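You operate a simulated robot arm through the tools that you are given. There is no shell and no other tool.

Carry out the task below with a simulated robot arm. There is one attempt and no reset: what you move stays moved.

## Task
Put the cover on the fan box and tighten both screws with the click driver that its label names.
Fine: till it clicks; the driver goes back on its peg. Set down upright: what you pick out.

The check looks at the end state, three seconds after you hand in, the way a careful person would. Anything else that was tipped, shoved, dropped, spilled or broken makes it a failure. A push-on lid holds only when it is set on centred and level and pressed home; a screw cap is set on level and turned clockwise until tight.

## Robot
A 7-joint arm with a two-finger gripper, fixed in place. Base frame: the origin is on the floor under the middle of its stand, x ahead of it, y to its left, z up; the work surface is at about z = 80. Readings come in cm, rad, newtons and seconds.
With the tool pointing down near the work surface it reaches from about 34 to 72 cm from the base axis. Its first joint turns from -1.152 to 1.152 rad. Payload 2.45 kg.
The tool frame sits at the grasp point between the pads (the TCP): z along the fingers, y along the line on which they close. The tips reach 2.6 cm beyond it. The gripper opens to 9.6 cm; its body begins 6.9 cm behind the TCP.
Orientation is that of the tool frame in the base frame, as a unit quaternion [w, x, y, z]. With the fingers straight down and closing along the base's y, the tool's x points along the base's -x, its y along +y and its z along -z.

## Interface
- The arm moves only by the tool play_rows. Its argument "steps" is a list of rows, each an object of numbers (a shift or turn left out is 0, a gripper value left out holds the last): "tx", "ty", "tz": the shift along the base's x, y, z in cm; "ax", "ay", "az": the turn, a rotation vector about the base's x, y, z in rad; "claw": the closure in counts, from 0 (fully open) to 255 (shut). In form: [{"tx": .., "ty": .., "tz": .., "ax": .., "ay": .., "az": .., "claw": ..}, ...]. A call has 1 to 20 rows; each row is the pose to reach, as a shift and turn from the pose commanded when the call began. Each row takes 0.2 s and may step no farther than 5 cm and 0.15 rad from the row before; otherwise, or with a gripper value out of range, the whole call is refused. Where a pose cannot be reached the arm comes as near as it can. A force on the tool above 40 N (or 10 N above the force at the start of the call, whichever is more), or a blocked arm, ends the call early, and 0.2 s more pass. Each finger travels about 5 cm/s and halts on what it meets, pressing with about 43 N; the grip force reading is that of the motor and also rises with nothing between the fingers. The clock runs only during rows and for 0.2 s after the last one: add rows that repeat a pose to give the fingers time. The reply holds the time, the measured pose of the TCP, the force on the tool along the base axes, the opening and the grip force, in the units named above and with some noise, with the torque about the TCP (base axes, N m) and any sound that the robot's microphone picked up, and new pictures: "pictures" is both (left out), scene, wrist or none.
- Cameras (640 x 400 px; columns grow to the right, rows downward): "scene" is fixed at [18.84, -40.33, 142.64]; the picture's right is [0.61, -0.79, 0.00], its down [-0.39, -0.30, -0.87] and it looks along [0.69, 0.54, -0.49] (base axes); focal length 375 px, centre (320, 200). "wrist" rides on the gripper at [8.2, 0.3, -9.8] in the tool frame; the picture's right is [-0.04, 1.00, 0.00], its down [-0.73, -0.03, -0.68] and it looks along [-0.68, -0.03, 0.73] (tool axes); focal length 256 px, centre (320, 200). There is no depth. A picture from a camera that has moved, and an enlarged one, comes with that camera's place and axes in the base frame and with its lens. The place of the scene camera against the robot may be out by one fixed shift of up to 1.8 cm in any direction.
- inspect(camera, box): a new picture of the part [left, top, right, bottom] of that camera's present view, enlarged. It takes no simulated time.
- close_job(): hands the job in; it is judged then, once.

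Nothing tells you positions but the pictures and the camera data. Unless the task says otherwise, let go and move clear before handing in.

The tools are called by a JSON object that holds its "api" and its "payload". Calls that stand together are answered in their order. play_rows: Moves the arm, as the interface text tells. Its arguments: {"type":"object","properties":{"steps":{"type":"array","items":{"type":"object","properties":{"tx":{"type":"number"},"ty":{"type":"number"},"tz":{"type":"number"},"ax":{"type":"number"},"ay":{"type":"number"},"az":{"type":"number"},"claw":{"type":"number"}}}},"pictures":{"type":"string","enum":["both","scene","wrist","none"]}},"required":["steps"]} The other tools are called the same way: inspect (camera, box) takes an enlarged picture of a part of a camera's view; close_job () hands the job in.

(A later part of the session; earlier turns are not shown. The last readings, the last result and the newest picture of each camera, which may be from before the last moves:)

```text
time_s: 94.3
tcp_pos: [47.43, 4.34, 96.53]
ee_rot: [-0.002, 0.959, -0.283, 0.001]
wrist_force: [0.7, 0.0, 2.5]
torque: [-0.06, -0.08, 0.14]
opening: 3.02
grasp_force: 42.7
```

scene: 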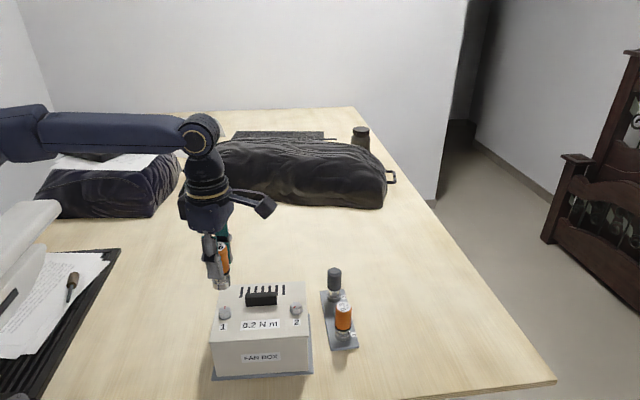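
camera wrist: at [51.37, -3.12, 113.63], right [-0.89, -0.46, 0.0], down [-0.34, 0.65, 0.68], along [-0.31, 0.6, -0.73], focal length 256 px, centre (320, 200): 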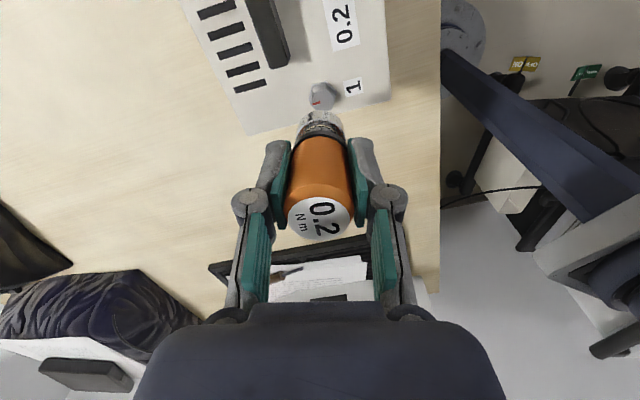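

Another 290° of turning, torque 0.1 to 0.2 N m, no click yet. I'm lifting off before reaching the wrist limit to see how far the screw actually turned.

{"api": "play_rows", "payload": {"steps": [{"tz": 0.3}, {"tz": 0.8}, {"tz": 1.6}, {"tz": 3}, {"tz": 4.5}, {"tz": 6}, {"tz": 6}]}}

{"api": "inspect", "payload": {"camera": "scene", "box": [205, 290, 255, 330]}}

{"api": "inspect", "payload": {"camera": "wrist", "box": [240, 30, 400, 150]}}

{"api": "inspect", "payload": {"camera": "scene", "box": [280, 290, 330, 330]}}

```text
time_s: 95.9
tcp_pos: [47.24, 4.21, 102.36]
ee_rot: [-0.002, 0.96, -0.281, 0.0]
wrist_force: [-0.2, 0.4, -1.8]
torque: [0.01, -0.03, -0.02]
opening: 3.02
grasp_force: 43.0
camera wrist: at [53.93, -0.43, 112.29], right [-0.57, -0.82, 0.0], down [-0.6, 0.42, 0.68], along [-0.56, 0.39, -0.73], focal length 256 px, centre (320, 200)
```

scene: 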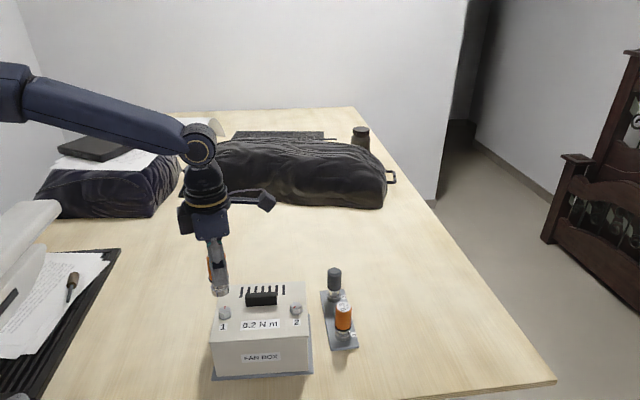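
wrist: 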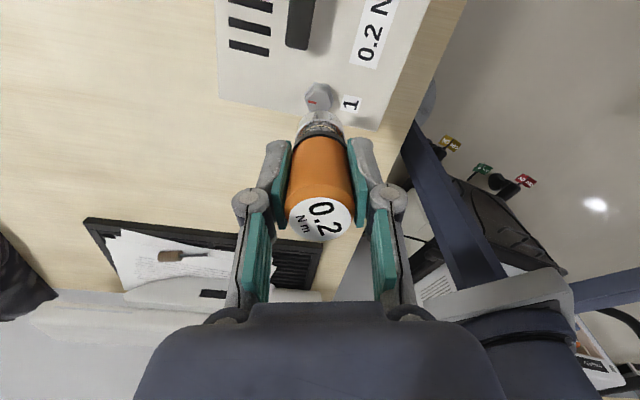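

```text
10.00 times, centred on (230, 310) of scene
camera zoom: at [18.84, -40.33, 142.64], right [0.61, -0.79, 0.0], down [-0.39, -0.3, -0.87], along [0.69, 0.54, -0.49], focal length 3754 px, centre (1220, -900)
```

zoom: 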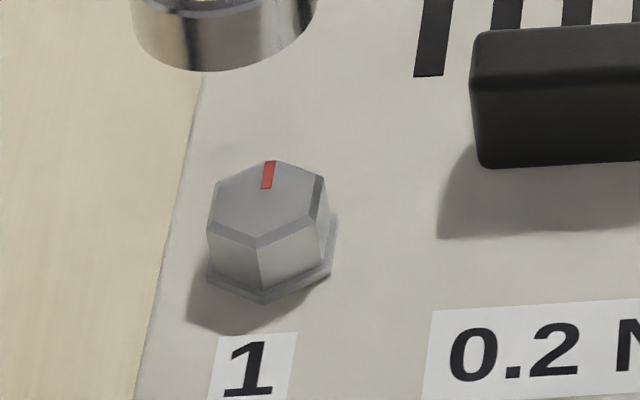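

```text
3.33 times, centred on (320, 90) of wrist
camera zoom: at [53.93, -0.43, 112.29], right [-0.57, -0.82, 0.0], down [-0.6, 0.42, 0.68], along [-0.56, 0.39, -0.73], focal length 853 px, centre (320, 567)
```

zoom: 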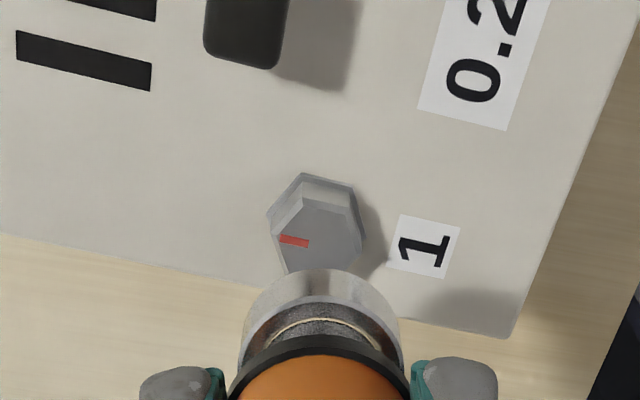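

```text
10.00 times, centred on (305, 310) of scene
camera zoom: at [18.84, -40.33, 142.64], right [0.61, -0.79, 0.0], down [-0.39, -0.3, -0.87], along [0.69, 0.54, -0.49], focal length 3754 px, centre (470, -900)
```

zoom: 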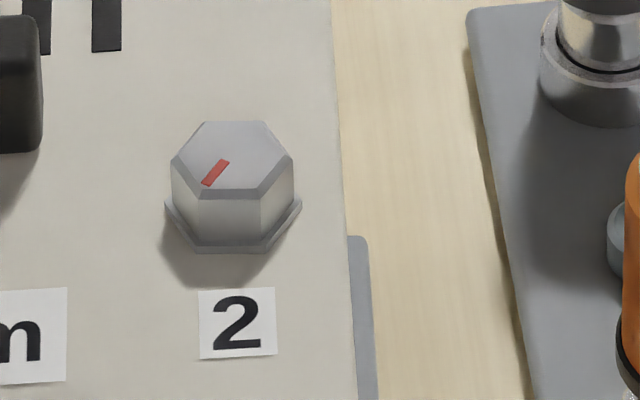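

The screw mark is where it was before this stroke, so screw 1 turned about 150° during the first stroke and then stopped while the driver kept slipping under torque. I want to watch that behaviour on screw 2, so I'm unwinding the wrist and moving over it.

{"api": "play_rows", "payload": {"steps": [{"tz": 0.6, "az": 0.15}, {"tz": 1, "tx": 0.5, "ty": -0.5, "az": 0.3}, {"tz": 1, "tx": 1.5, "ty": -1.6, "az": 0.45}, {"tz": 1, "tx": 2.5, "ty": -2.7, "az": 0.6}, {"tz": 1, "tx": 3.5, "ty": -3.8, "az": 0.75}, {"tz": 1, "tx": 4.5, "ty": -4.9, "az": 0.9}, {"tz": 1, "tx": 5.5, "ty": -6, "az": 1.05}, {"tz": 1, "tx": 6.5, "ty": -7.1, "az": 1.2}, {"tz": 1, "tx": 7.5, "ty": -8.2, "az": 1.35}, {"tz": 1, "tx": 8.3, "ty": -9, "az": 1.5}, {"tz": 1, "tx": 8.6, "ty": -9.4, "az": 1.65}, {"tz": 1, "tx": 8.6, "ty": -9.4, "az": 1.8}, {"tz": 1, "tx": 8.6, "ty": -9.4, "az": 1.95}, {"tz": 1, "tx": 8.6, "ty": -9.4, "az": 2.1}, {"tz": 1, "tx": 8.6, "ty": -9.4, "az": 2.25}, {"tz": 1, "tx": 8.6, "ty": -9.4, "az": 2.4}, {"tz": 1, "tx": 8.6, "ty": -9.4, "az": 2.55}, {"tz": 1, "tx": 8.6, "ty": -9.4, "az": 2.7}, {"tz": 1, "tx": 8.6, "ty": -9.4, "az": 2.85}, {"tz": 1, "tx": 8.6, "ty": -9.4, "az": 3.0}], "pictures": "none"}}

{"api": "play_rows", "payload": {"steps": [{"az": 0.15}, {"az": 0.3}, {"az": 0.45}, {"az": 0.6}, {"az": 0.75}, {"az": 0.9}, {"az": 1.05}, {"az": 1.2}, {"az": 1.35}, {"az": 1.5}, {"az": 1.5}]}}

{"api": "inspect", "payload": {"camera": "wrist", "box": [240, 30, 400, 150]}}

{"api": "inspect", "payload": {"camera": "wrist", "box": [260, 90, 380, 240]}}

{"api": "inspect", "payload": {"camera": "scene", "box": [265, 230, 335, 330]}}

```text
time_s: 100.1
tcp_pos: [56.13, -5.13, 103.46]
ee_rot: [0.0, 0.346, 0.938, -0.002]
wrist_force: [0.2, -0.1, -1.9]
torque: [0.03, 0.0, -0.01]
opening: 3.02
grasp_force: 42.9
```

```text
time_s: 102.5
tcp_pos: [56.03, -5.02, 103.46]
ee_rot: [0.002, -0.385, 0.923, -0.001]
wrist_force: [0.6, 0.5, -2.1]
torque: [-0.01, 0.01, 0.04]
opening: 2.99
grasp_force: 42.9
camera wrist: at [50.01, -10.64, 113.37], right [-0.68, 0.73, 0.0], down [0.53, 0.5, 0.68], along [0.5, 0.46, -0.73], focal length 256 px, centre (320, 200)
```

scene: 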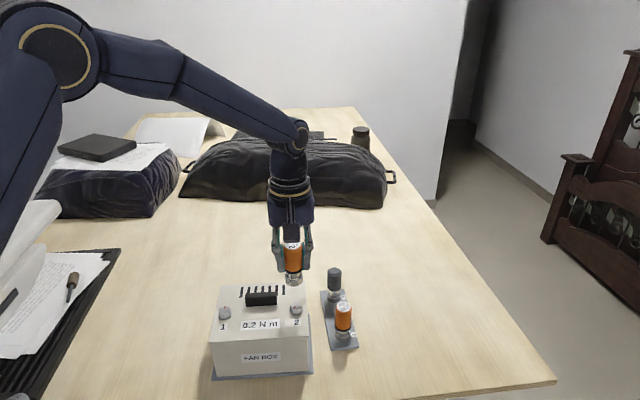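
wrist: 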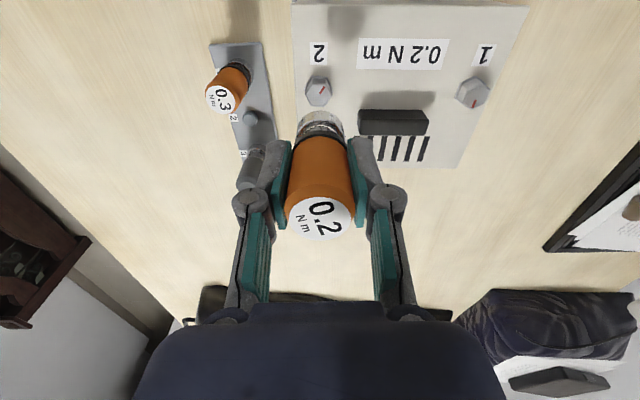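

```text
3.33 times, centred on (320, 90) of wrist
camera zoom: at [50.01, -10.64, 113.37], right [-0.68, 0.73, 0.0], down [0.53, 0.5, 0.68], along [0.5, 0.46, -0.73], focal length 853 px, centre (320, 567)
```

zoom: 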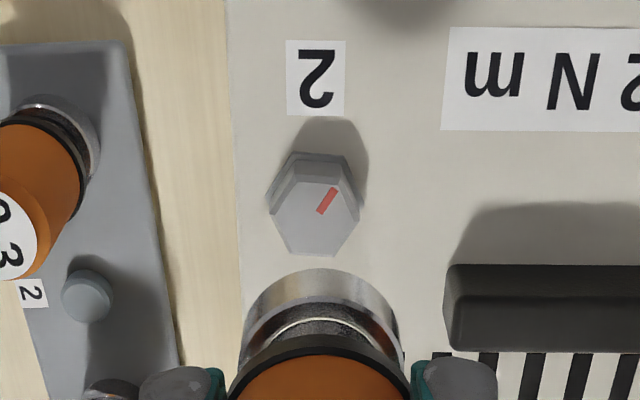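

```text
2.67 times, centred on (320, 165) of wrist
camera zoom: at [50.01, -10.64, 113.37], right [-0.68, 0.73, 0.0], down [0.53, 0.5, 0.68], along [0.5, 0.46, -0.73], focal length 683 px, centre (320, 293)
```

zoom: 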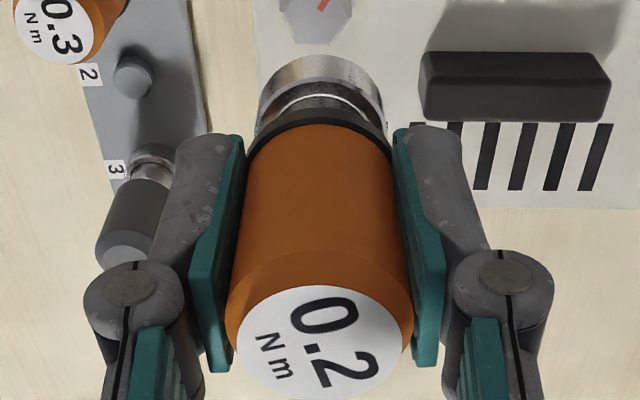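

```text
4.00 times, centred on (300, 280) of scene
camera zoom: at [18.84, -40.34, 142.64], right [0.61, -0.79, 0.0], down [-0.39, -0.3, -0.87], along [0.69, 0.54, -0.49], focal length 1502 px, centre (400, -120)
```

zoom: 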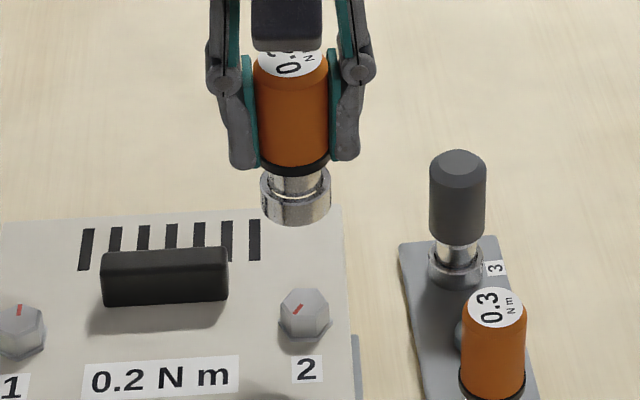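

Screw 2 is near (56.2, -5.05), with its mark still in the original direction. I'm aligning and lowering to just above the head.

{"api": "play_rows", "payload": {"steps": [{"tx": -0.1, "ty": -0.3, "tz": -1.5}, {"tx": -0.1, "ty": -0.3, "tz": -3}, {"tx": -0.1, "ty": -0.3, "tz": -4}, {"tx": -0.1, "ty": -0.3, "tz": -4.6}, {"tx": -0.1, "ty": -0.3, "tz": -4.6}], "pictures": "none"}}

{"api": "inspect", "payload": {"camera": "wrist", "box": [280, 70, 360, 130]}}

{"api": "inspect", "payload": {"camera": "scene", "box": [280, 285, 320, 325]}}

```text
time_s: 103.7
tcp_pos: [55.78, -5.37, 98.89]
ee_rot: [0.002, -0.385, 0.923, 0.0]
wrist_force: [0.1, -1.4, -1.8]
torque: [0.01, 0.02, 0.01]
opening: 3.02
grasp_force: 42.4
```

```text
6.67 times, centred on (320, 100) of wrist
camera zoom: at [49.85, -10.95, 108.77], right [-0.68, 0.73, 0.0], down [0.54, 0.5, 0.68], along [0.5, 0.46, -0.73], focal length 1707 px, centre (320, 867)
```

zoom: 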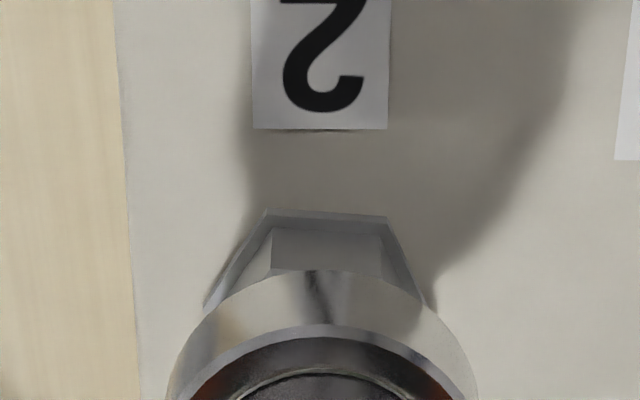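

```text
10.00 times, centred on (300, 305) of scene
camera zoom: at [18.84, -40.34, 142.64], right [0.61, -0.79, 0.0], down [-0.39, -0.3, -0.87], along [0.69, 0.54, -0.49], focal length 3754 px, centre (520, -850)
```

zoom: 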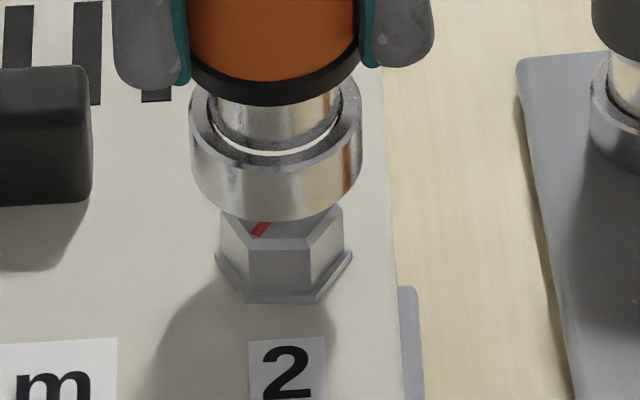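

{"api": "play_rows", "payload": {"steps": [{"tx": -0.02, "ty": -0.05, "tz": -0.3}, {"tx": -0.02, "ty": -0.05, "tz": -0.7}, {"tx": -0.02, "ty": -0.05, "tz": -1.0}, {"tx": -0.02, "ty": -0.05, "tz": -1.25}, {"tx": -0.02, "ty": -0.05, "tz": -1.35}, {"tx": -0.02, "ty": -0.05, "tz": -1.45}], "pictures": "none"}}

{"api": "inspect", "payload": {"camera": "scene", "box": [280, 285, 320, 325]}}

{"api": "inspect", "payload": {"camera": "wrist", "box": [280, 70, 360, 130]}}

```text
time_s: 105.1
tcp_pos: [55.94, -5.49, 97.39]
ee_rot: [0.001, -0.384, 0.923, -0.001]
wrist_force: [-0.4, 0.0, -0.8]
torque: [-0.01, -0.01, 0.01]
opening: 2.99
grasp_force: 43.2
```

```text
10.00 times, centred on (300, 305) of scene
camera zoom: at [18.84, -40.34, 142.64], right [0.61, -0.79, 0.0], down [-0.39, -0.3, -0.87], along [0.69, 0.54, -0.49], focal length 3754 px, centre (520, -850)
```

zoom: 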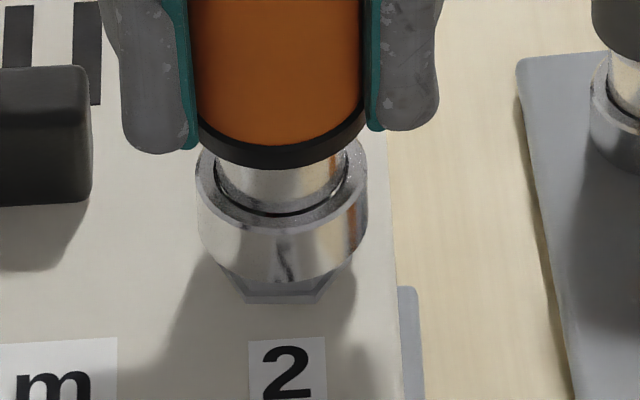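

```text
6.67 times, centred on (320, 100) of wrist
camera zoom: at [49.89, -11.01, 107.24], right [-0.68, 0.73, 0.0], down [0.54, 0.5, 0.68], along [0.5, 0.46, -0.73], focal length 1707 px, centre (320, 867)
```

zoom: 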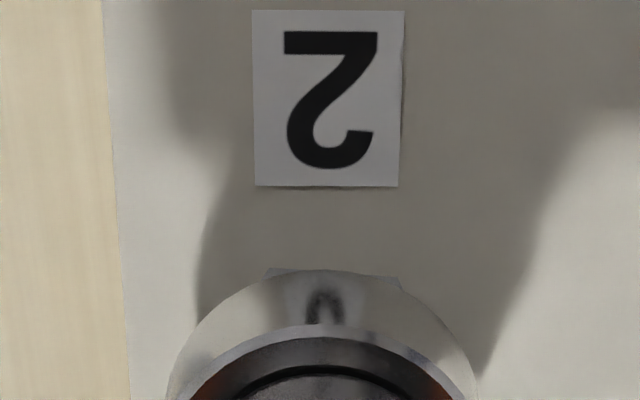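

{"api": "play_rows", "payload": {"steps": [{"tz": -0.15}, {"tz": -0.3}, {"tz": -0.45}, {"tz": -0.6}, {"tz": -0.7}], "pictures": "none"}}

```text
time_s: 106.3
tcp_pos: [55.99, -5.49, 96.73]
ee_rot: [0.002, -0.384, 0.923, -0.002]
wrist_force: [0.5, 0.1, -1.5]
torque: [-0.01, 0.03, -0.01]
opening: 3.0
grasp_force: 43.2
```

{"api": "play_rows", "payload": {"steps": [{"tz": -0.08}, {"tz": -0.16}, {"tz": -0.22}], "pictures": "none"}}

{"api": "inspect", "payload": {"camera": "scene", "box": [280, 285, 320, 325]}}

```text
time_s: 107.1
tcp_pos: [55.88, -5.33, 96.48]
ee_rot: [0.001, -0.385, 0.923, -0.001]
wrist_force: [0.0, -0.6, 2.9]
torque: [0.0, 0.04, -0.02]
opening: 3.01
grasp_force: 42.8
```

```text
10.00 times, centred on (300, 305) of scene
camera zoom: at [18.83, -40.33, 142.64], right [0.61, -0.79, 0.0], down [-0.39, -0.3, -0.87], along [0.69, 0.54, -0.49], focal length 3754 px, centre (520, -850)
```

zoom: 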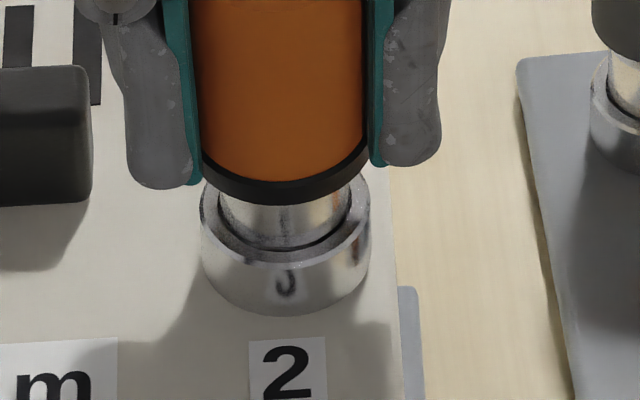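

Seated lightly on screw 2. I'm turning clockwise 0.8 rad about the driver axis with a bit more pressure.

{"api": "play_rows", "payload": {"steps": [{"tz": -0.03}, {"tx": -0.026, "ty": 0.031, "tz": -0.03, "az": -0.1}, {"tx": -0.051, "ty": 0.062, "tz": -0.03, "az": -0.2}, {"tx": -0.07, "ty": 0.097, "tz": -0.03, "az": -0.3}, {"tx": -0.088, "ty": 0.132, "tz": -0.03, "az": -0.4}, {"tx": -0.1, "ty": 0.17, "tz": -0.03, "az": -0.5}, {"tx": -0.111, "ty": 0.209, "tz": -0.03, "az": -0.6}, {"tx": -0.116, "ty": 0.248, "tz": -0.03, "az": -0.7}, {"tx": -0.119, "ty": 0.288, "tz": -0.03, "az": -0.8}], "pictures": "none"}}

```text
time_s: 109.1
tcp_pos: [55.89, -5.18, 96.55]
ee_rot: [0.001, 0.007, 1.0, -0.002]
wrist_force: [0.9, -2.6, 8.0]
torque: [-0.11, -0.02, -0.01]
opening: 2.98
grasp_force: 43.1
```

{"api": "play_rows", "payload": {"steps": [{"tx": 0.0, "ty": 0.02, "az": -0.1}, {"tx": 0.009, "ty": 0.055, "az": -0.2}, {"tx": 0.02, "ty": 0.092, "az": -0.3}, {"tx": 0.034, "ty": 0.128, "az": -0.4}, {"tx": 0.053, "ty": 0.162, "az": -0.5}, {"tx": 0.073, "ty": 0.195, "az": -0.6}, {"tx": 0.098, "ty": 0.225, "az": -0.7}, {"tx": 0.125, "ty": 0.255, "az": -0.8}], "pictures": "none"}}

```text
time_s: 110.9
tcp_pos: [55.87, -4.87, 96.41]
ee_rot: [-0.001, 0.395, 0.919, -0.002]
wrist_force: [3.3, -0.6, 3.4]
torque: [0.01, -0.13, 0.05]
opening: 3.04
grasp_force: 43.1
```

{"api": "play_rows", "payload": {"steps": [{"tx": 0.05, "ty": 0.02, "az": -0.1}, {"tx": 0.093, "ty": 0.044, "az": -0.2}, {"tx": 0.128, "ty": 0.064, "az": -0.3}, {"tx": 0.164, "ty": 0.08, "az": -0.4}, {"tx": 0.203, "ty": 0.092, "az": -0.5}, {"tx": 0.242, "ty": 0.1, "az": -0.6}], "pictures": "none"}}

```text
time_s: 112.3
tcp_pos: [56.04, -4.92, 96.57]
ee_rot: [0.0, 0.649, 0.761, -0.002]
wrist_force: [-1.4, -4.3, 0.2]
torque: [-0.19, 0.07, 0.05]
opening: 3.01
grasp_force: 42.8
```

{"api": "play_rows", "payload": {"steps": [{"tx": 0.02, "ty": -0.04, "tz": -0.03, "az": -0.1}, {"tx": 0.06, "ty": -0.046, "tz": -0.03, "az": -0.2}, {"tx": 0.1, "ty": -0.05, "tz": -0.03, "az": -0.3}, {"tx": 0.138, "ty": -0.057, "tz": -0.03, "az": -0.4}], "pictures": "none"}}

```text
time_s: 113.3
tcp_pos: [56.32, -4.85, 96.47]
ee_rot: [-0.001, 0.788, 0.616, -0.001]
wrist_force: [-1.2, -3.2, 4.3]
torque: [-0.08, 0.04, 0.04]
opening: 2.99
grasp_force: 42.8
```

{"api": "play_rows", "payload": {"steps": [{"tx": 0.025, "ty": -0.045, "tz": -0.02, "az": -0.1}, {"tx": 0.062, "ty": -0.065, "tz": -0.02, "az": -0.2}, {"tx": 0.098, "ty": -0.085, "tz": -0.02, "az": -0.3}, {"tx": 0.13, "ty": -0.107, "tz": -0.02, "az": -0.4}], "pictures": "none"}}

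```text
time_s: 114.3
tcp_pos: [56.48, -5.05, 96.49]
ee_rot: [-0.001, 0.894, 0.448, 0.0]
wrist_force: [-3.2, -1.2, 14.8]
torque: [0.05, 0.12, 0.17]
opening: 3.03
grasp_force: 43.0
```

Torque rises at about 3.0 rad, just as on screw 1. I'm now advancing in small single steps to find the click.

{"api": "play_rows", "payload": {"steps": [{"tx": 0.0, "ty": -0.02, "tz": 0.02, "az": -0.05}, {"tx": 0.01, "ty": -0.03, "tz": 0.02, "az": -0.1}], "pictures": "none"}}

{"api": "play_rows", "payload": {"steps": [{"tx": 0.015, "ty": -0.013, "az": -0.05}, {"tx": 0.028, "ty": -0.027, "az": -0.1}], "pictures": "none"}}

{"api": "play_rows", "payload": {"steps": [{"tx": 0.013, "ty": -0.014, "az": -0.05}, {"tx": 0.026, "ty": -0.029, "az": -0.1}], "pictures": "none"}}

```text
time_s: 114.9
tcp_pos: [56.44, -4.99, 96.62]
ee_rot: [-0.001, 0.915, 0.404, 0.0]
wrist_force: [-1.3, 1.9, 13.6]
torque: [0.13, 0.0, 0.16]
opening: 3.02
grasp_force: 42.4
```

```text
time_s: 115.5
tcp_pos: [56.51, -5.11, 96.44]
ee_rot: [-0.001, 0.934, 0.356, -0.001]
wrist_force: [-2.8, 3.2, 18.3]
torque: [0.2, 0.01, 0.17]
opening: 3.0
grasp_force: 42.2
```

```text
time_s: 116.1
tcp_pos: [56.34, -5.07, 96.45]
ee_rot: [-0.001, 0.951, 0.31, -0.001]
wrist_force: [-2.3, 4.2, 12.4]
torque: [0.21, 0.02, 0.16]
opening: 2.99
grasp_force: 42.5
```

{"api": "play_rows", "payload": {"steps": [{"tz": 0.3}, {"tz": 1}, {"tz": 2}, {"tz": 3}, {"tz": 3}], "pictures": "none"}}

{"api": "inspect", "payload": {"camera": "scene", "box": [275, 275, 325, 325]}}

{"api": "inspect", "payload": {"camera": "wrist", "box": [240, 30, 400, 150]}}

{"api": "inspect", "payload": {"camera": "wrist", "box": [260, 90, 380, 240]}}

```text
time_s: 117.3
tcp_pos: [56.48, -5.14, 99.47]
ee_rot: [-0.001, 0.951, 0.31, -0.002]
wrist_force: [-0.2, 0.1, -0.8]
torque: [0.03, 0.01, 0.02]
opening: 2.98
grasp_force: 42.8
```

```text
8.00 times, centred on (300, 300) of scene
camera zoom: at [18.84, -40.34, 142.64], right [0.61, -0.79, 0.0], down [-0.39, -0.3, -0.87], along [0.69, 0.54, -0.49], focal length 3003 px, centre (480, -600)
```

zoom: 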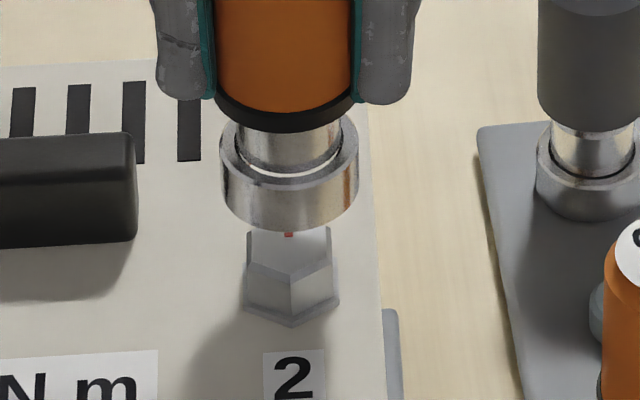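

```text
3.33 times, centred on (320, 90) of wrist
camera zoom: at [63.28, -0.58, 109.34], right [0.56, -0.83, 0.0], down [-0.61, -0.41, 0.68], along [-0.57, -0.38, -0.73], focal length 853 px, centre (320, 567)
```

zoom: 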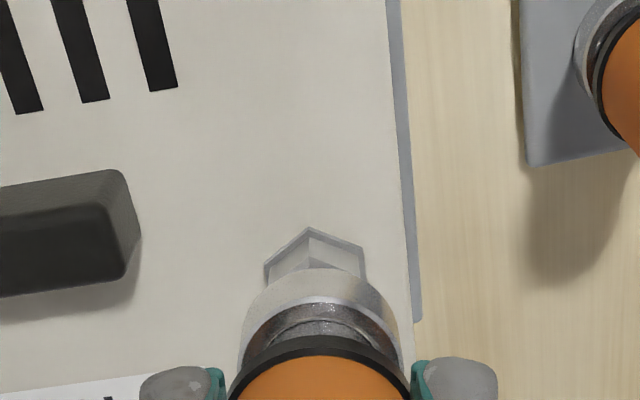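

```text
2.67 times, centred on (320, 165) of wrist
camera zoom: at [63.28, -0.58, 109.34], right [0.56, -0.83, 0.0], down [-0.61, -0.41, 0.68], along [-0.57, -0.38, -0.73], focal length 683 px, centre (320, 293)
```

zoom: 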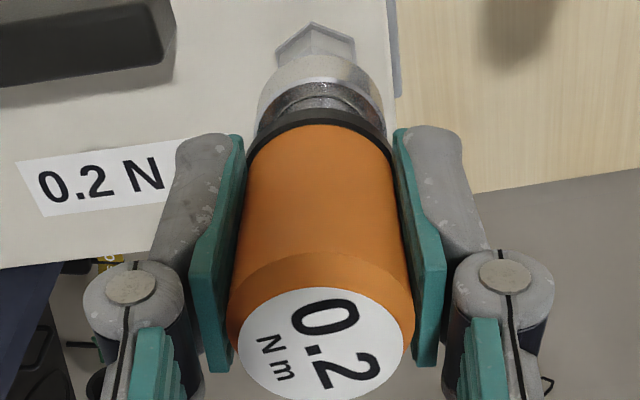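

Screw 2 has turned by the same amount as screw 1, to a vertex-forward position, then the driver slipped at about 0.16 N m with light pressure. I'll re-seat on screw 2 and press harder while turning, so it can't slip before reaching 0.2 N m.

{"api": "play_rows", "payload": {"steps": [{"tx": -0.03, "ty": 0.04, "tz": -1}, {"tx": -0.03, "ty": 0.04, "tz": -1.8}, {"tx": -0.03, "ty": 0.04, "tz": -2.3}, {"tx": -0.03, "ty": 0.04, "tz": -2.7}, {"tx": -0.03, "ty": 0.04, "tz": -2.95}], "pictures": "none"}}

```text
time_s: 118.5
tcp_pos: [56.38, -5.05, 96.54]
ee_rot: [-0.002, 0.951, 0.31, -0.002]
wrist_force: [-0.2, 0.8, -0.5]
torque: [0.01, 0.01, 0.01]
opening: 2.99
grasp_force: 42.7
```

{"api": "play_rows", "payload": {"steps": [{"tz": -0.05}, {"tz": -0.1}, {"tz": -0.13}], "pictures": "none"}}

```text
time_s: 119.3
tcp_pos: [56.46, -5.18, 96.55]
ee_rot: [-0.002, 0.951, 0.31, 0.0]
wrist_force: [-4.3, 2.4, 18.8]
torque: [0.14, 0.1, 0.0]
opening: 3.02
grasp_force: 43.0
```

{"api": "play_rows", "payload": {"steps": [{"tx": -0.02, "ty": 0.02, "tz": -0.03}, {"tx": 0.002, "ty": -0.013, "tz": -0.03, "az": -0.1}, {"tx": 0.02, "ty": -0.049, "tz": -0.03, "az": -0.2}, {"tx": 0.035, "ty": -0.086, "tz": -0.03, "az": -0.3}], "pictures": "none"}}

```text
time_s: 120.3
tcp_pos: [56.54, -5.2, 96.38]
ee_rot: [-0.001, 0.987, 0.163, 0.001]
wrist_force: [-7.8, 1.0, 37.9]
torque: [0.09, 0.27, 0.24]
opening: 3.02
grasp_force: 43.2
```

{"api": "inspect", "payload": {"camera": "wrist", "box": [260, 90, 380, 240]}}

{"api": "inspect", "payload": {"camera": "scene", "box": [265, 240, 335, 330]}}

```text
2.67 times, centred on (320, 165) of wrist
camera zoom: at [64.29, -2.88, 106.32], right [0.28, -0.96, 0.0], down [-0.7, -0.21, 0.68], along [-0.65, -0.19, -0.74], focal length 683 px, centre (320, 293)
```

zoom: 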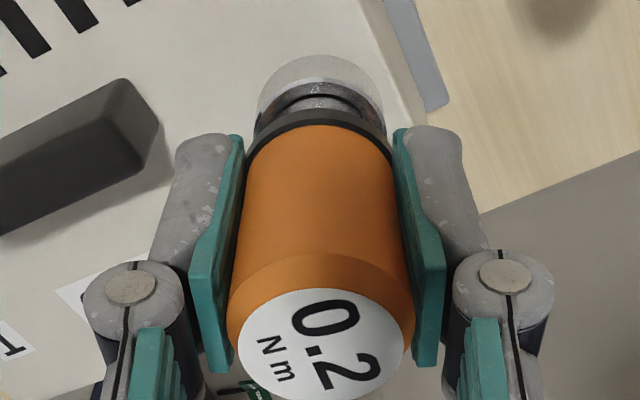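

```text
4.44 times, centred on (300, 285) of scene
camera zoom: at [18.75, -40.33, 142.66], right [0.61, -0.79, 0.0], down [-0.39, -0.3, -0.87], along [0.69, 0.54, -0.49], focal length 1668 px, centre (409, -178)
```

zoom: 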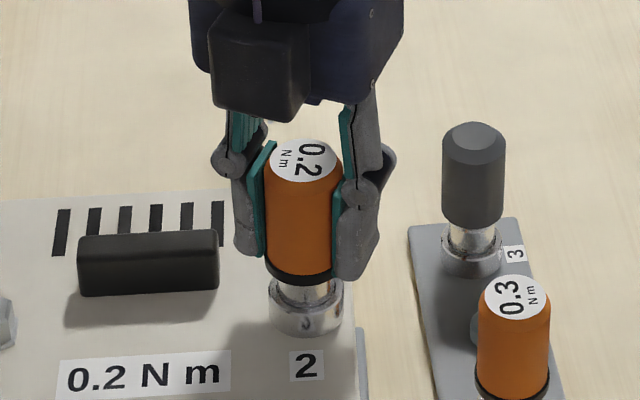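

{"api": "inspect", "payload": {"camera": "scene", "box": [200, 320, 260, 368]}}

{"api": "inspect", "payload": {"camera": "scene", "box": [265, 310, 325, 358]}}

{"api": "inspect", "payload": {"camera": "wrist", "box": [0, 0, 260, 180]}}

```text
8.33 times, centred on (230, 344) of scene
camera zoom: at [18.75, -40.33, 142.66], right [0.61, -0.79, 0.0], down [-0.39, -0.3, -0.87], along [0.69, 0.54, -0.49], focal length 3128 px, centre (1070, -1000)
```

zoom: 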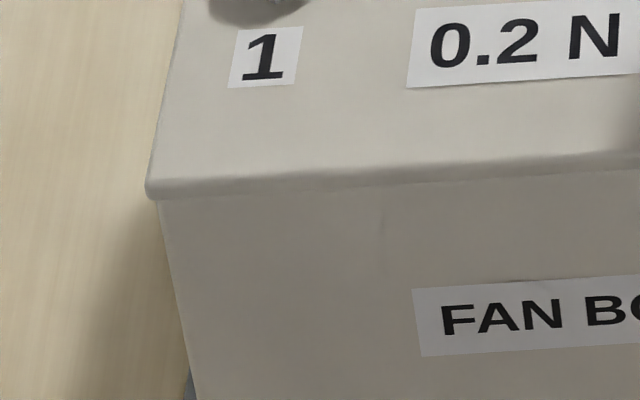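

```text
8.33 times, centred on (295, 334) of scene
camera zoom: at [18.75, -40.33, 142.66], right [0.61, -0.79, 0.0], down [-0.39, -0.3, -0.87], along [0.69, 0.54, -0.49], focal length 3128 px, centre (528, -917)
```

zoom: 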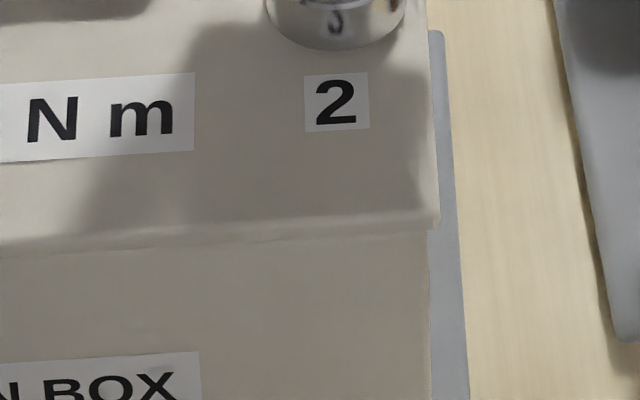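

```text
2.22 times, centred on (130, 90) of wrist
camera zoom: at [64.29, -2.88, 106.32], right [0.28, -0.96, 0.0], down [-0.7, -0.21, 0.68], along [-0.65, -0.19, -0.74], focal length 569 px, centre (742, 444)
```

zoom: 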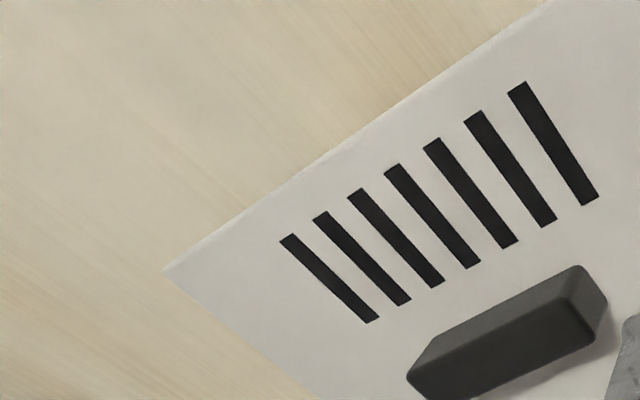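

{"api": "play_rows", "payload": {"steps": [{"tx": -0.03, "ty": 0.0, "tz": 0.1}, {"tx": -0.015, "ty": -0.058, "tz": 0.1, "az": -0.15}, {"tx": -0.009, "ty": -0.118, "tz": 0.1, "az": -0.3}, {"tx": -0.011, "ty": -0.178, "tz": 0.1, "az": -0.45}, {"tx": -0.023, "ty": -0.236, "tz": 0.1, "az": -0.6}], "pictures": "none"}}

```text
time_s: 121.5
tcp_pos: [56.39, -5.22, 96.42]
ee_rot: [-0.001, 0.991, -0.136, 0.001]
wrist_force: [3.1, 4.1, 21.1]
torque: [0.18, -0.29, 0.17]
opening: 3.01
grasp_force: 43.3
```

{"api": "play_rows", "payload": {"steps": [{"tx": 0.02, "ty": 0.03, "tz": 0.05}, {"tx": 0.02, "ty": 0.03, "tz": 0.05}, {"tx": 0.02, "ty": 0.03, "tz": 0.05}, {"tx": 0.02, "ty": 0.03, "tz": 0.05}, {"tx": 0.02, "ty": 0.03, "tz": 0.05}, {"tx": 0.02, "ty": 0.03, "tz": 0.05}, {"tx": 0.02, "ty": 0.03, "tz": 0.05}, {"tx": 0.02, "ty": 0.03, "tz": 0.05}, {"tx": 0.02, "ty": 0.03, "tz": 0.05}, {"tx": 0.02, "ty": 0.03, "tz": 0.05}], "pictures": "none"}}

```text
time_s: 123.7
tcp_pos: [56.45, -5.25, 96.41]
ee_rot: [-0.003, 0.991, -0.136, -0.001]
wrist_force: [-2.1, 1.6, 8.5]
torque: [0.02, -0.02, 0.13]
opening: 3.02
grasp_force: 43.5
```

{"api": "play_rows", "payload": {"steps": [{"tx": -0.008, "ty": -0.035, "az": -0.1}, {"tx": -0.02, "ty": -0.07, "az": -0.2}, {"tx": -0.03, "ty": -0.09, "az": -0.26}], "pictures": "both"}}

```text
time_s: 124.5
tcp_pos: [56.47, -5.37, 96.59]
ee_rot: [-0.002, 0.965, -0.262, 0.0]
wrist_force: [0.9, 1.0, 2.6]
torque: [0.0, -0.07, 0.22]
opening: 3.02
grasp_force: 43.4
camera wrist: at [63.29, -9.89, 106.31], right [-0.54, -0.84, 0.0], down [-0.62, 0.39, 0.68], along [-0.57, 0.37, -0.73], focal length 256 px, centre (320, 200)
```

scene: 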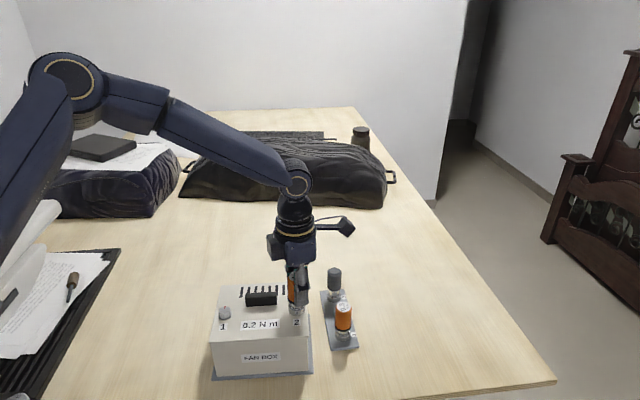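
wrist: 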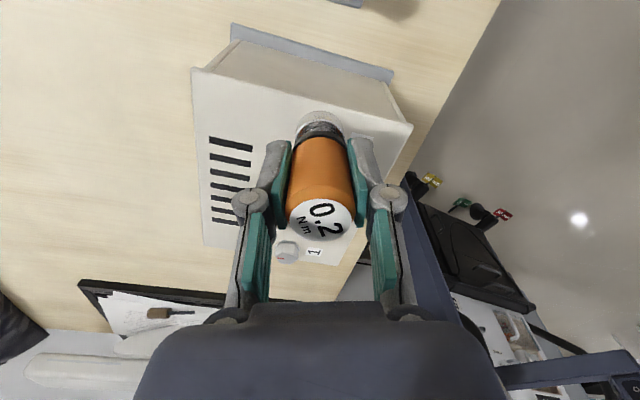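

{"api": "inspect", "payload": {"camera": "wrist", "box": [260, 90, 380, 240]}}

{"api": "inspect", "payload": {"camera": "wrist", "box": [180, 0, 440, 140]}}

```text
2.67 times, centred on (320, 165) of wrist
camera zoom: at [63.29, -9.89, 106.31], right [-0.54, -0.84, 0.0], down [-0.62, 0.39, 0.68], along [-0.57, 0.37, -0.73], focal length 683 px, centre (320, 293)
```

zoom: 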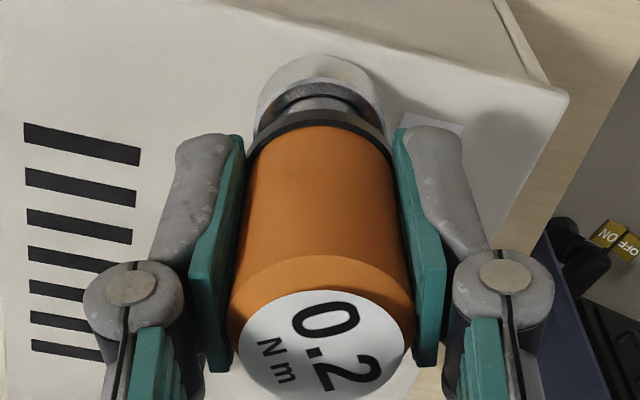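

```text
2.46 times, centred on (310, 70) of wrist
camera zoom: at [63.29, -9.89, 106.31], right [-0.54, -0.84, 0.0], down [-0.62, 0.39, 0.68], along [-0.57, 0.37, -0.73], focal length 630 px, centre (345, 520)
```

zoom: 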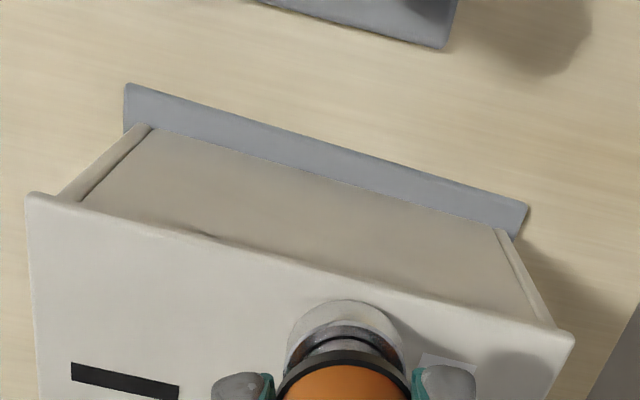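

{"api": "inspect", "payload": {"camera": "wrist", "box": [190, 60, 310, 130]}}

{"api": "inspect", "payload": {"camera": "wrist", "box": [330, 80, 430, 150]}}

```text
5.33 times, centred on (250, 95) of wrist
camera zoom: at [63.29, -9.89, 106.31], right [-0.54, -0.84, 0.0], down [-0.62, 0.39, 0.68], along [-0.57, 0.37, -0.73], focal length 1365 px, centre (693, 760)
```

zoom: 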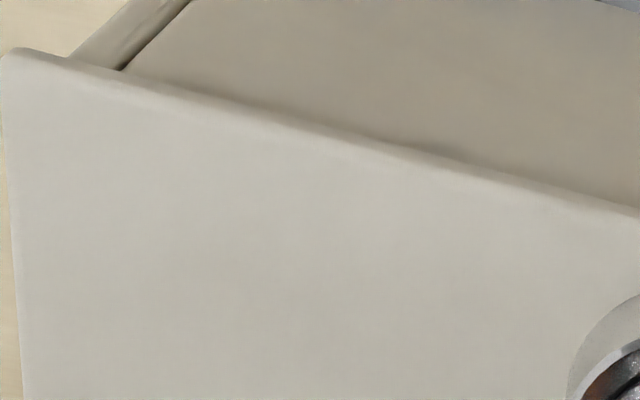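

```text
5.71 times, centred on (380, 115) of wrist
camera zoom: at [63.29, -9.89, 106.31], right [-0.54, -0.84, 0.0], down [-0.62, 0.39, 0.68], along [-0.57, 0.37, -0.73], focal length 1463 px, centre (-23, 686)
```

zoom: 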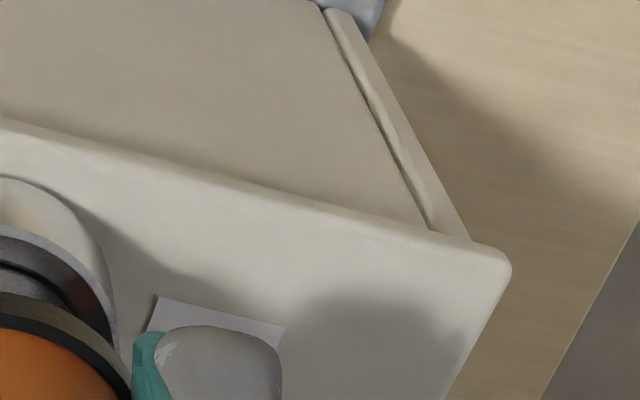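

{"api": "play_rows", "payload": {"steps": [{"tz": 0}], "pictures": "none"}}

{"api": "play_rows", "payload": {"steps": [{"tz": 0}], "pictures": "none"}}

{"api": "play_rows", "payload": {"steps": [{"tz": 0}], "pictures": "none"}}

```text
time_s: 124.9
tcp_pos: [56.41, -5.39, 96.49]
ee_rot: [-0.002, 0.965, -0.262, -0.001]
wrist_force: [1.6, 0.1, 1.9]
torque: [0.01, -0.05, 0.2]
opening: 3.01
grasp_force: 43.1
```

```text
time_s: 125.3
tcp_pos: [56.42, -5.44, 96.49]
ee_rot: [-0.002, 0.965, -0.262, 0.0]
wrist_force: [1.2, 0.8, 1.4]
torque: [0.01, -0.07, 0.2]
opening: 2.98
grasp_force: 43.0
```

```text
time_s: 125.7
tcp_pos: [56.47, -5.35, 96.41]
ee_rot: [-0.002, 0.965, -0.261, -0.001]
wrist_force: [1.2, -1.0, 1.2]
torque: [-0.03, -0.03, 0.16]
opening: 3.02
grasp_force: 42.8
```

Static torque is now about 0.2 N m, right at the threshold. I'm adding very small clockwise steps.

{"api": "play_rows", "payload": {"steps": [{"tx": -0.008, "ty": -0.014, "az": -0.04}], "pictures": "none"}}

{"api": "play_rows", "payload": {"steps": [{"tx": -0.008, "ty": -0.014, "az": -0.04}], "pictures": "none"}}

{"api": "play_rows", "payload": {"steps": [{"tx": -0.008, "ty": -0.014, "az": -0.04}], "pictures": "none"}}

```text
time_s: 126.1
tcp_pos: [56.51, -5.49, 96.48]
ee_rot: [-0.002, 0.96, -0.281, 0.0]
wrist_force: [-0.2, 0.7, 3.9]
torque: [-0.01, -0.02, 0.16]
opening: 3.01
grasp_force: 42.7
```

```text
time_s: 126.5
tcp_pos: [56.38, -5.43, 96.48]
ee_rot: [-0.002, 0.954, -0.3, 0.0]
wrist_force: [-1.3, 0.1, 3.3]
torque: [0.03, 0.03, 0.16]
opening: 3.0
grasp_force: 43.5
```

```text
time_s: 126.9
tcp_pos: [56.46, -5.38, 96.43]
ee_rot: [-0.003, 0.947, -0.32, 0.001]
wrist_force: [-2.4, 0.2, 7.1]
torque: [0.03, 0.07, 0.13]
opening: 2.98
grasp_force: 43.4
```

No click in these steps. I'm lifting, unwinding and re-seating on screw 2 to study the torque in finer steps with the axis well aligned.

{"api": "play_rows", "payload": {"steps": [{"tz": 0.5}, {"tz": 1.5}, {"tz": 3}, {"tz": 4}], "pictures": "none"}}

{"api": "inspect", "payload": {"camera": "scene", "box": [275, 275, 325, 325]}}

{"api": "play_rows", "payload": {"steps": [{"az": 0.15}, {"az": 0.3}, {"az": 0.45}, {"az": 0.6}, {"az": 0.75}, {"az": 0.9}, {"az": 1.05}, {"az": 1.2}, {"az": 1.35}, {"az": 1.5}, {"az": 1.65}, {"az": 1.8}, {"az": 1.95}, {"az": 2.1}, {"az": 2.25}, {"az": 2.4}, {"az": 2.55}, {"az": 2.7}, {"az": 2.85}, {"az": 3.0}], "pictures": "none"}}

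{"api": "play_rows", "payload": {"steps": [{"az": 0.15}, {"az": 0.3}, {"az": 0.45}, {"az": 0.6}, {"az": 0.75}, {"az": 0.9}, {"az": 1.05}, {"az": 1.2}, {"az": 1.2}], "pictures": "none"}}

{"api": "inspect", "payload": {"camera": "wrist", "box": [240, 30, 400, 150]}}

```text
time_s: 127.9
tcp_pos: [56.49, -5.48, 100.51]
ee_rot: [-0.002, 0.948, -0.319, -0.001]
wrist_force: [-0.3, 0.2, -1.4]
torque: [0.01, -0.04, -0.03]
opening: 3.03
grasp_force: 42.8
```

```text
8.00 times, centred on (300, 300) of scene
camera zoom: at [18.84, -40.34, 142.64], right [0.61, -0.79, 0.0], down [-0.39, -0.3, -0.87], along [0.69, 0.54, -0.49], focal length 3003 px, centre (480, -600)
```

zoom: 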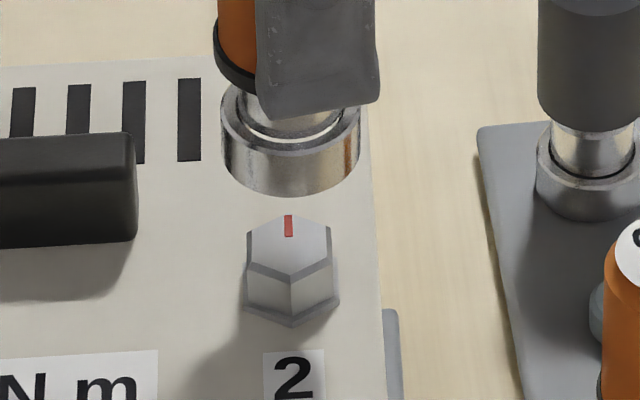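

```text
time_s: 132.1
tcp_pos: [56.47, -5.52, 100.54]
ee_rot: [0.0, 0.385, 0.923, -0.001]
wrist_force: [0.0, -0.4, -2.0]
torque: [0.05, 0.0, -0.02]
opening: 3.03
grasp_force: 43.1
```

```text
time_s: 134.1
tcp_pos: [56.5, -5.45, 100.46]
ee_rot: [0.001, -0.204, 0.979, -0.001]
wrist_force: [-0.4, -0.5, -0.6]
torque: [0.01, 0.0, 0.0]
opening: 3.03
grasp_force: 43.0
```

```text
3.33 times, centred on (320, 90) of wrist
camera zoom: at [48.78, -8.35, 110.32], right [-0.36, 0.93, 0.0], down [0.68, 0.27, 0.68], along [0.63, 0.24, -0.73], focal length 853 px, centre (320, 567)
```

zoom: 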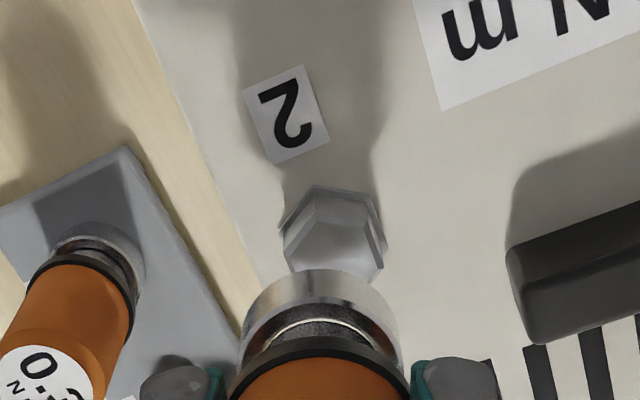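

{"api": "play_rows", "payload": {"steps": [{"tx": -0.3, "ty": 0.05, "tz": -0.5}, {"tx": -0.65, "ty": 0.1, "tz": -1.5}, {"tx": -0.65, "ty": 0.1, "tz": -1.9}, {"tx": -0.65, "ty": 0.1, "tz": -1.9}], "pictures": "none"}}

{"api": "inspect", "payload": {"camera": "wrist", "box": [280, 70, 360, 130]}}

{"api": "inspect", "payload": {"camera": "scene", "box": [280, 285, 320, 325]}}

```text
time_s: 135.1
tcp_pos: [55.77, -5.32, 98.51]
ee_rot: [0.002, -0.203, 0.979, -0.001]
wrist_force: [-1.0, -1.3, -0.9]
torque: [0.0, 0.01, 0.0]
opening: 3.01
grasp_force: 43.2
```

```text
6.67 times, centred on (320, 100) of wrist
camera zoom: at [48.13, -8.3, 108.47], right [-0.36, 0.93, 0.0], down [0.68, 0.27, 0.68], along [0.64, 0.24, -0.73], focal length 1707 px, centre (320, 867)
```

zoom: 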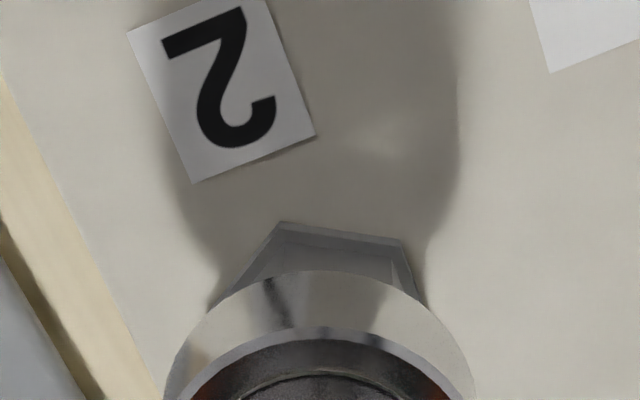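

```text
10.00 times, centred on (300, 305) of scene
camera zoom: at [18.84, -40.34, 142.64], right [0.61, -0.79, 0.0], down [-0.39, -0.3, -0.87], along [0.69, 0.54, -0.49], focal length 3754 px, centre (520, -850)
```

zoom: 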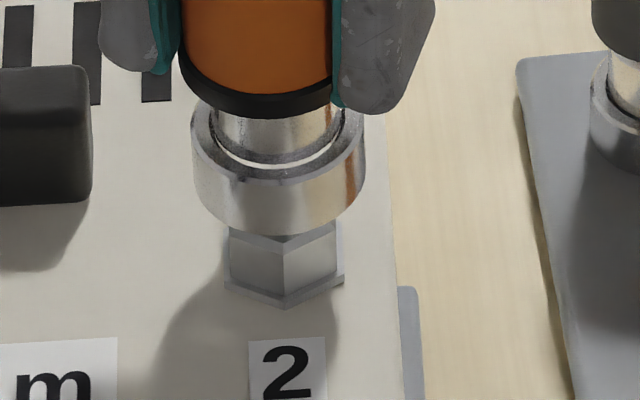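

{"api": "play_rows", "payload": {"steps": [{"tz": -0.4}, {"tz": -0.8}, {"tz": -1.2}, {"tz": -1.6}, {"tz": -1.9}, {"tz": -2.1}], "pictures": "none"}}

```text
time_s: 136.5
tcp_pos: [55.84, -5.4, 96.44]
ee_rot: [0.001, -0.203, 0.979, -0.001]
wrist_force: [-1.3, -1.1, 2.7]
torque: [-0.02, 0.09, -0.01]
opening: 3.0
grasp_force: 43.2
```

{"api": "play_rows", "payload": {"steps": [{"tx": -0.008, "ty": 0.018, "az": -0.05}], "pictures": "none"}}

{"api": "play_rows", "payload": {"steps": [{"tx": -0.008, "ty": 0.018, "az": -0.05}], "pictures": "none"}}

{"api": "play_rows", "payload": {"steps": [{"tx": -0.007, "ty": 0.019, "az": -0.05}], "pictures": "none"}}

{"api": "play_rows", "payload": {"steps": [{"tx": -0.006, "ty": 0.019, "az": -0.05}], "pictures": "none"}}

{"api": "play_rows", "payload": {"steps": [{"tx": -0.005, "ty": 0.019, "az": -0.05}], "pictures": "none"}}

{"api": "play_rows", "payload": {"steps": [{"tx": -0.004, "ty": 0.019, "az": -0.05}], "pictures": "none"}}

```text
time_s: 136.9
tcp_pos: [55.79, -5.32, 96.44]
ee_rot: [0.001, -0.178, 0.984, -0.002]
wrist_force: [-0.4, -0.5, -0.3]
torque: [-0.08, 0.01, 0.06]
opening: 3.03
grasp_force: 43.1
```

```text
time_s: 137.3
tcp_pos: [55.76, -5.27, 96.42]
ee_rot: [0.001, -0.154, 0.988, -0.002]
wrist_force: [0.1, 0.3, 0.1]
torque: [0.0, -0.01, 0.14]
opening: 3.0
grasp_force: 43.2
```

```text
time_s: 137.7
tcp_pos: [55.85, -5.27, 96.5]
ee_rot: [0.001, -0.13, 0.992, -0.002]
wrist_force: [0.0, 0.0, 0.7]
torque: [0.0, -0.03, 0.1]
opening: 2.99
grasp_force: 43.3
```

```text
time_s: 138.1
tcp_pos: [55.7, -5.35, 96.46]
ee_rot: [0.001, -0.105, 0.995, -0.001]
wrist_force: [-0.4, -1.5, 3.9]
torque: [-0.08, 0.04, 0.17]
opening: 3.02
grasp_force: 42.9
```

```text
time_s: 138.5
tcp_pos: [55.77, -5.31, 96.39]
ee_rot: [0.001, -0.079, 0.997, -0.002]
wrist_force: [0.2, -1.5, 6.0]
torque: [-0.08, 0.01, 0.12]
opening: 3.0
grasp_force: 42.9
```

```text
time_s: 138.9
tcp_pos: [55.79, -5.22, 96.43]
ee_rot: [0.002, -0.054, 0.999, -0.002]
wrist_force: [2.7, -1.0, 4.0]
torque: [-0.05, -0.12, 0.22]
opening: 3.01
grasp_force: 42.8
```

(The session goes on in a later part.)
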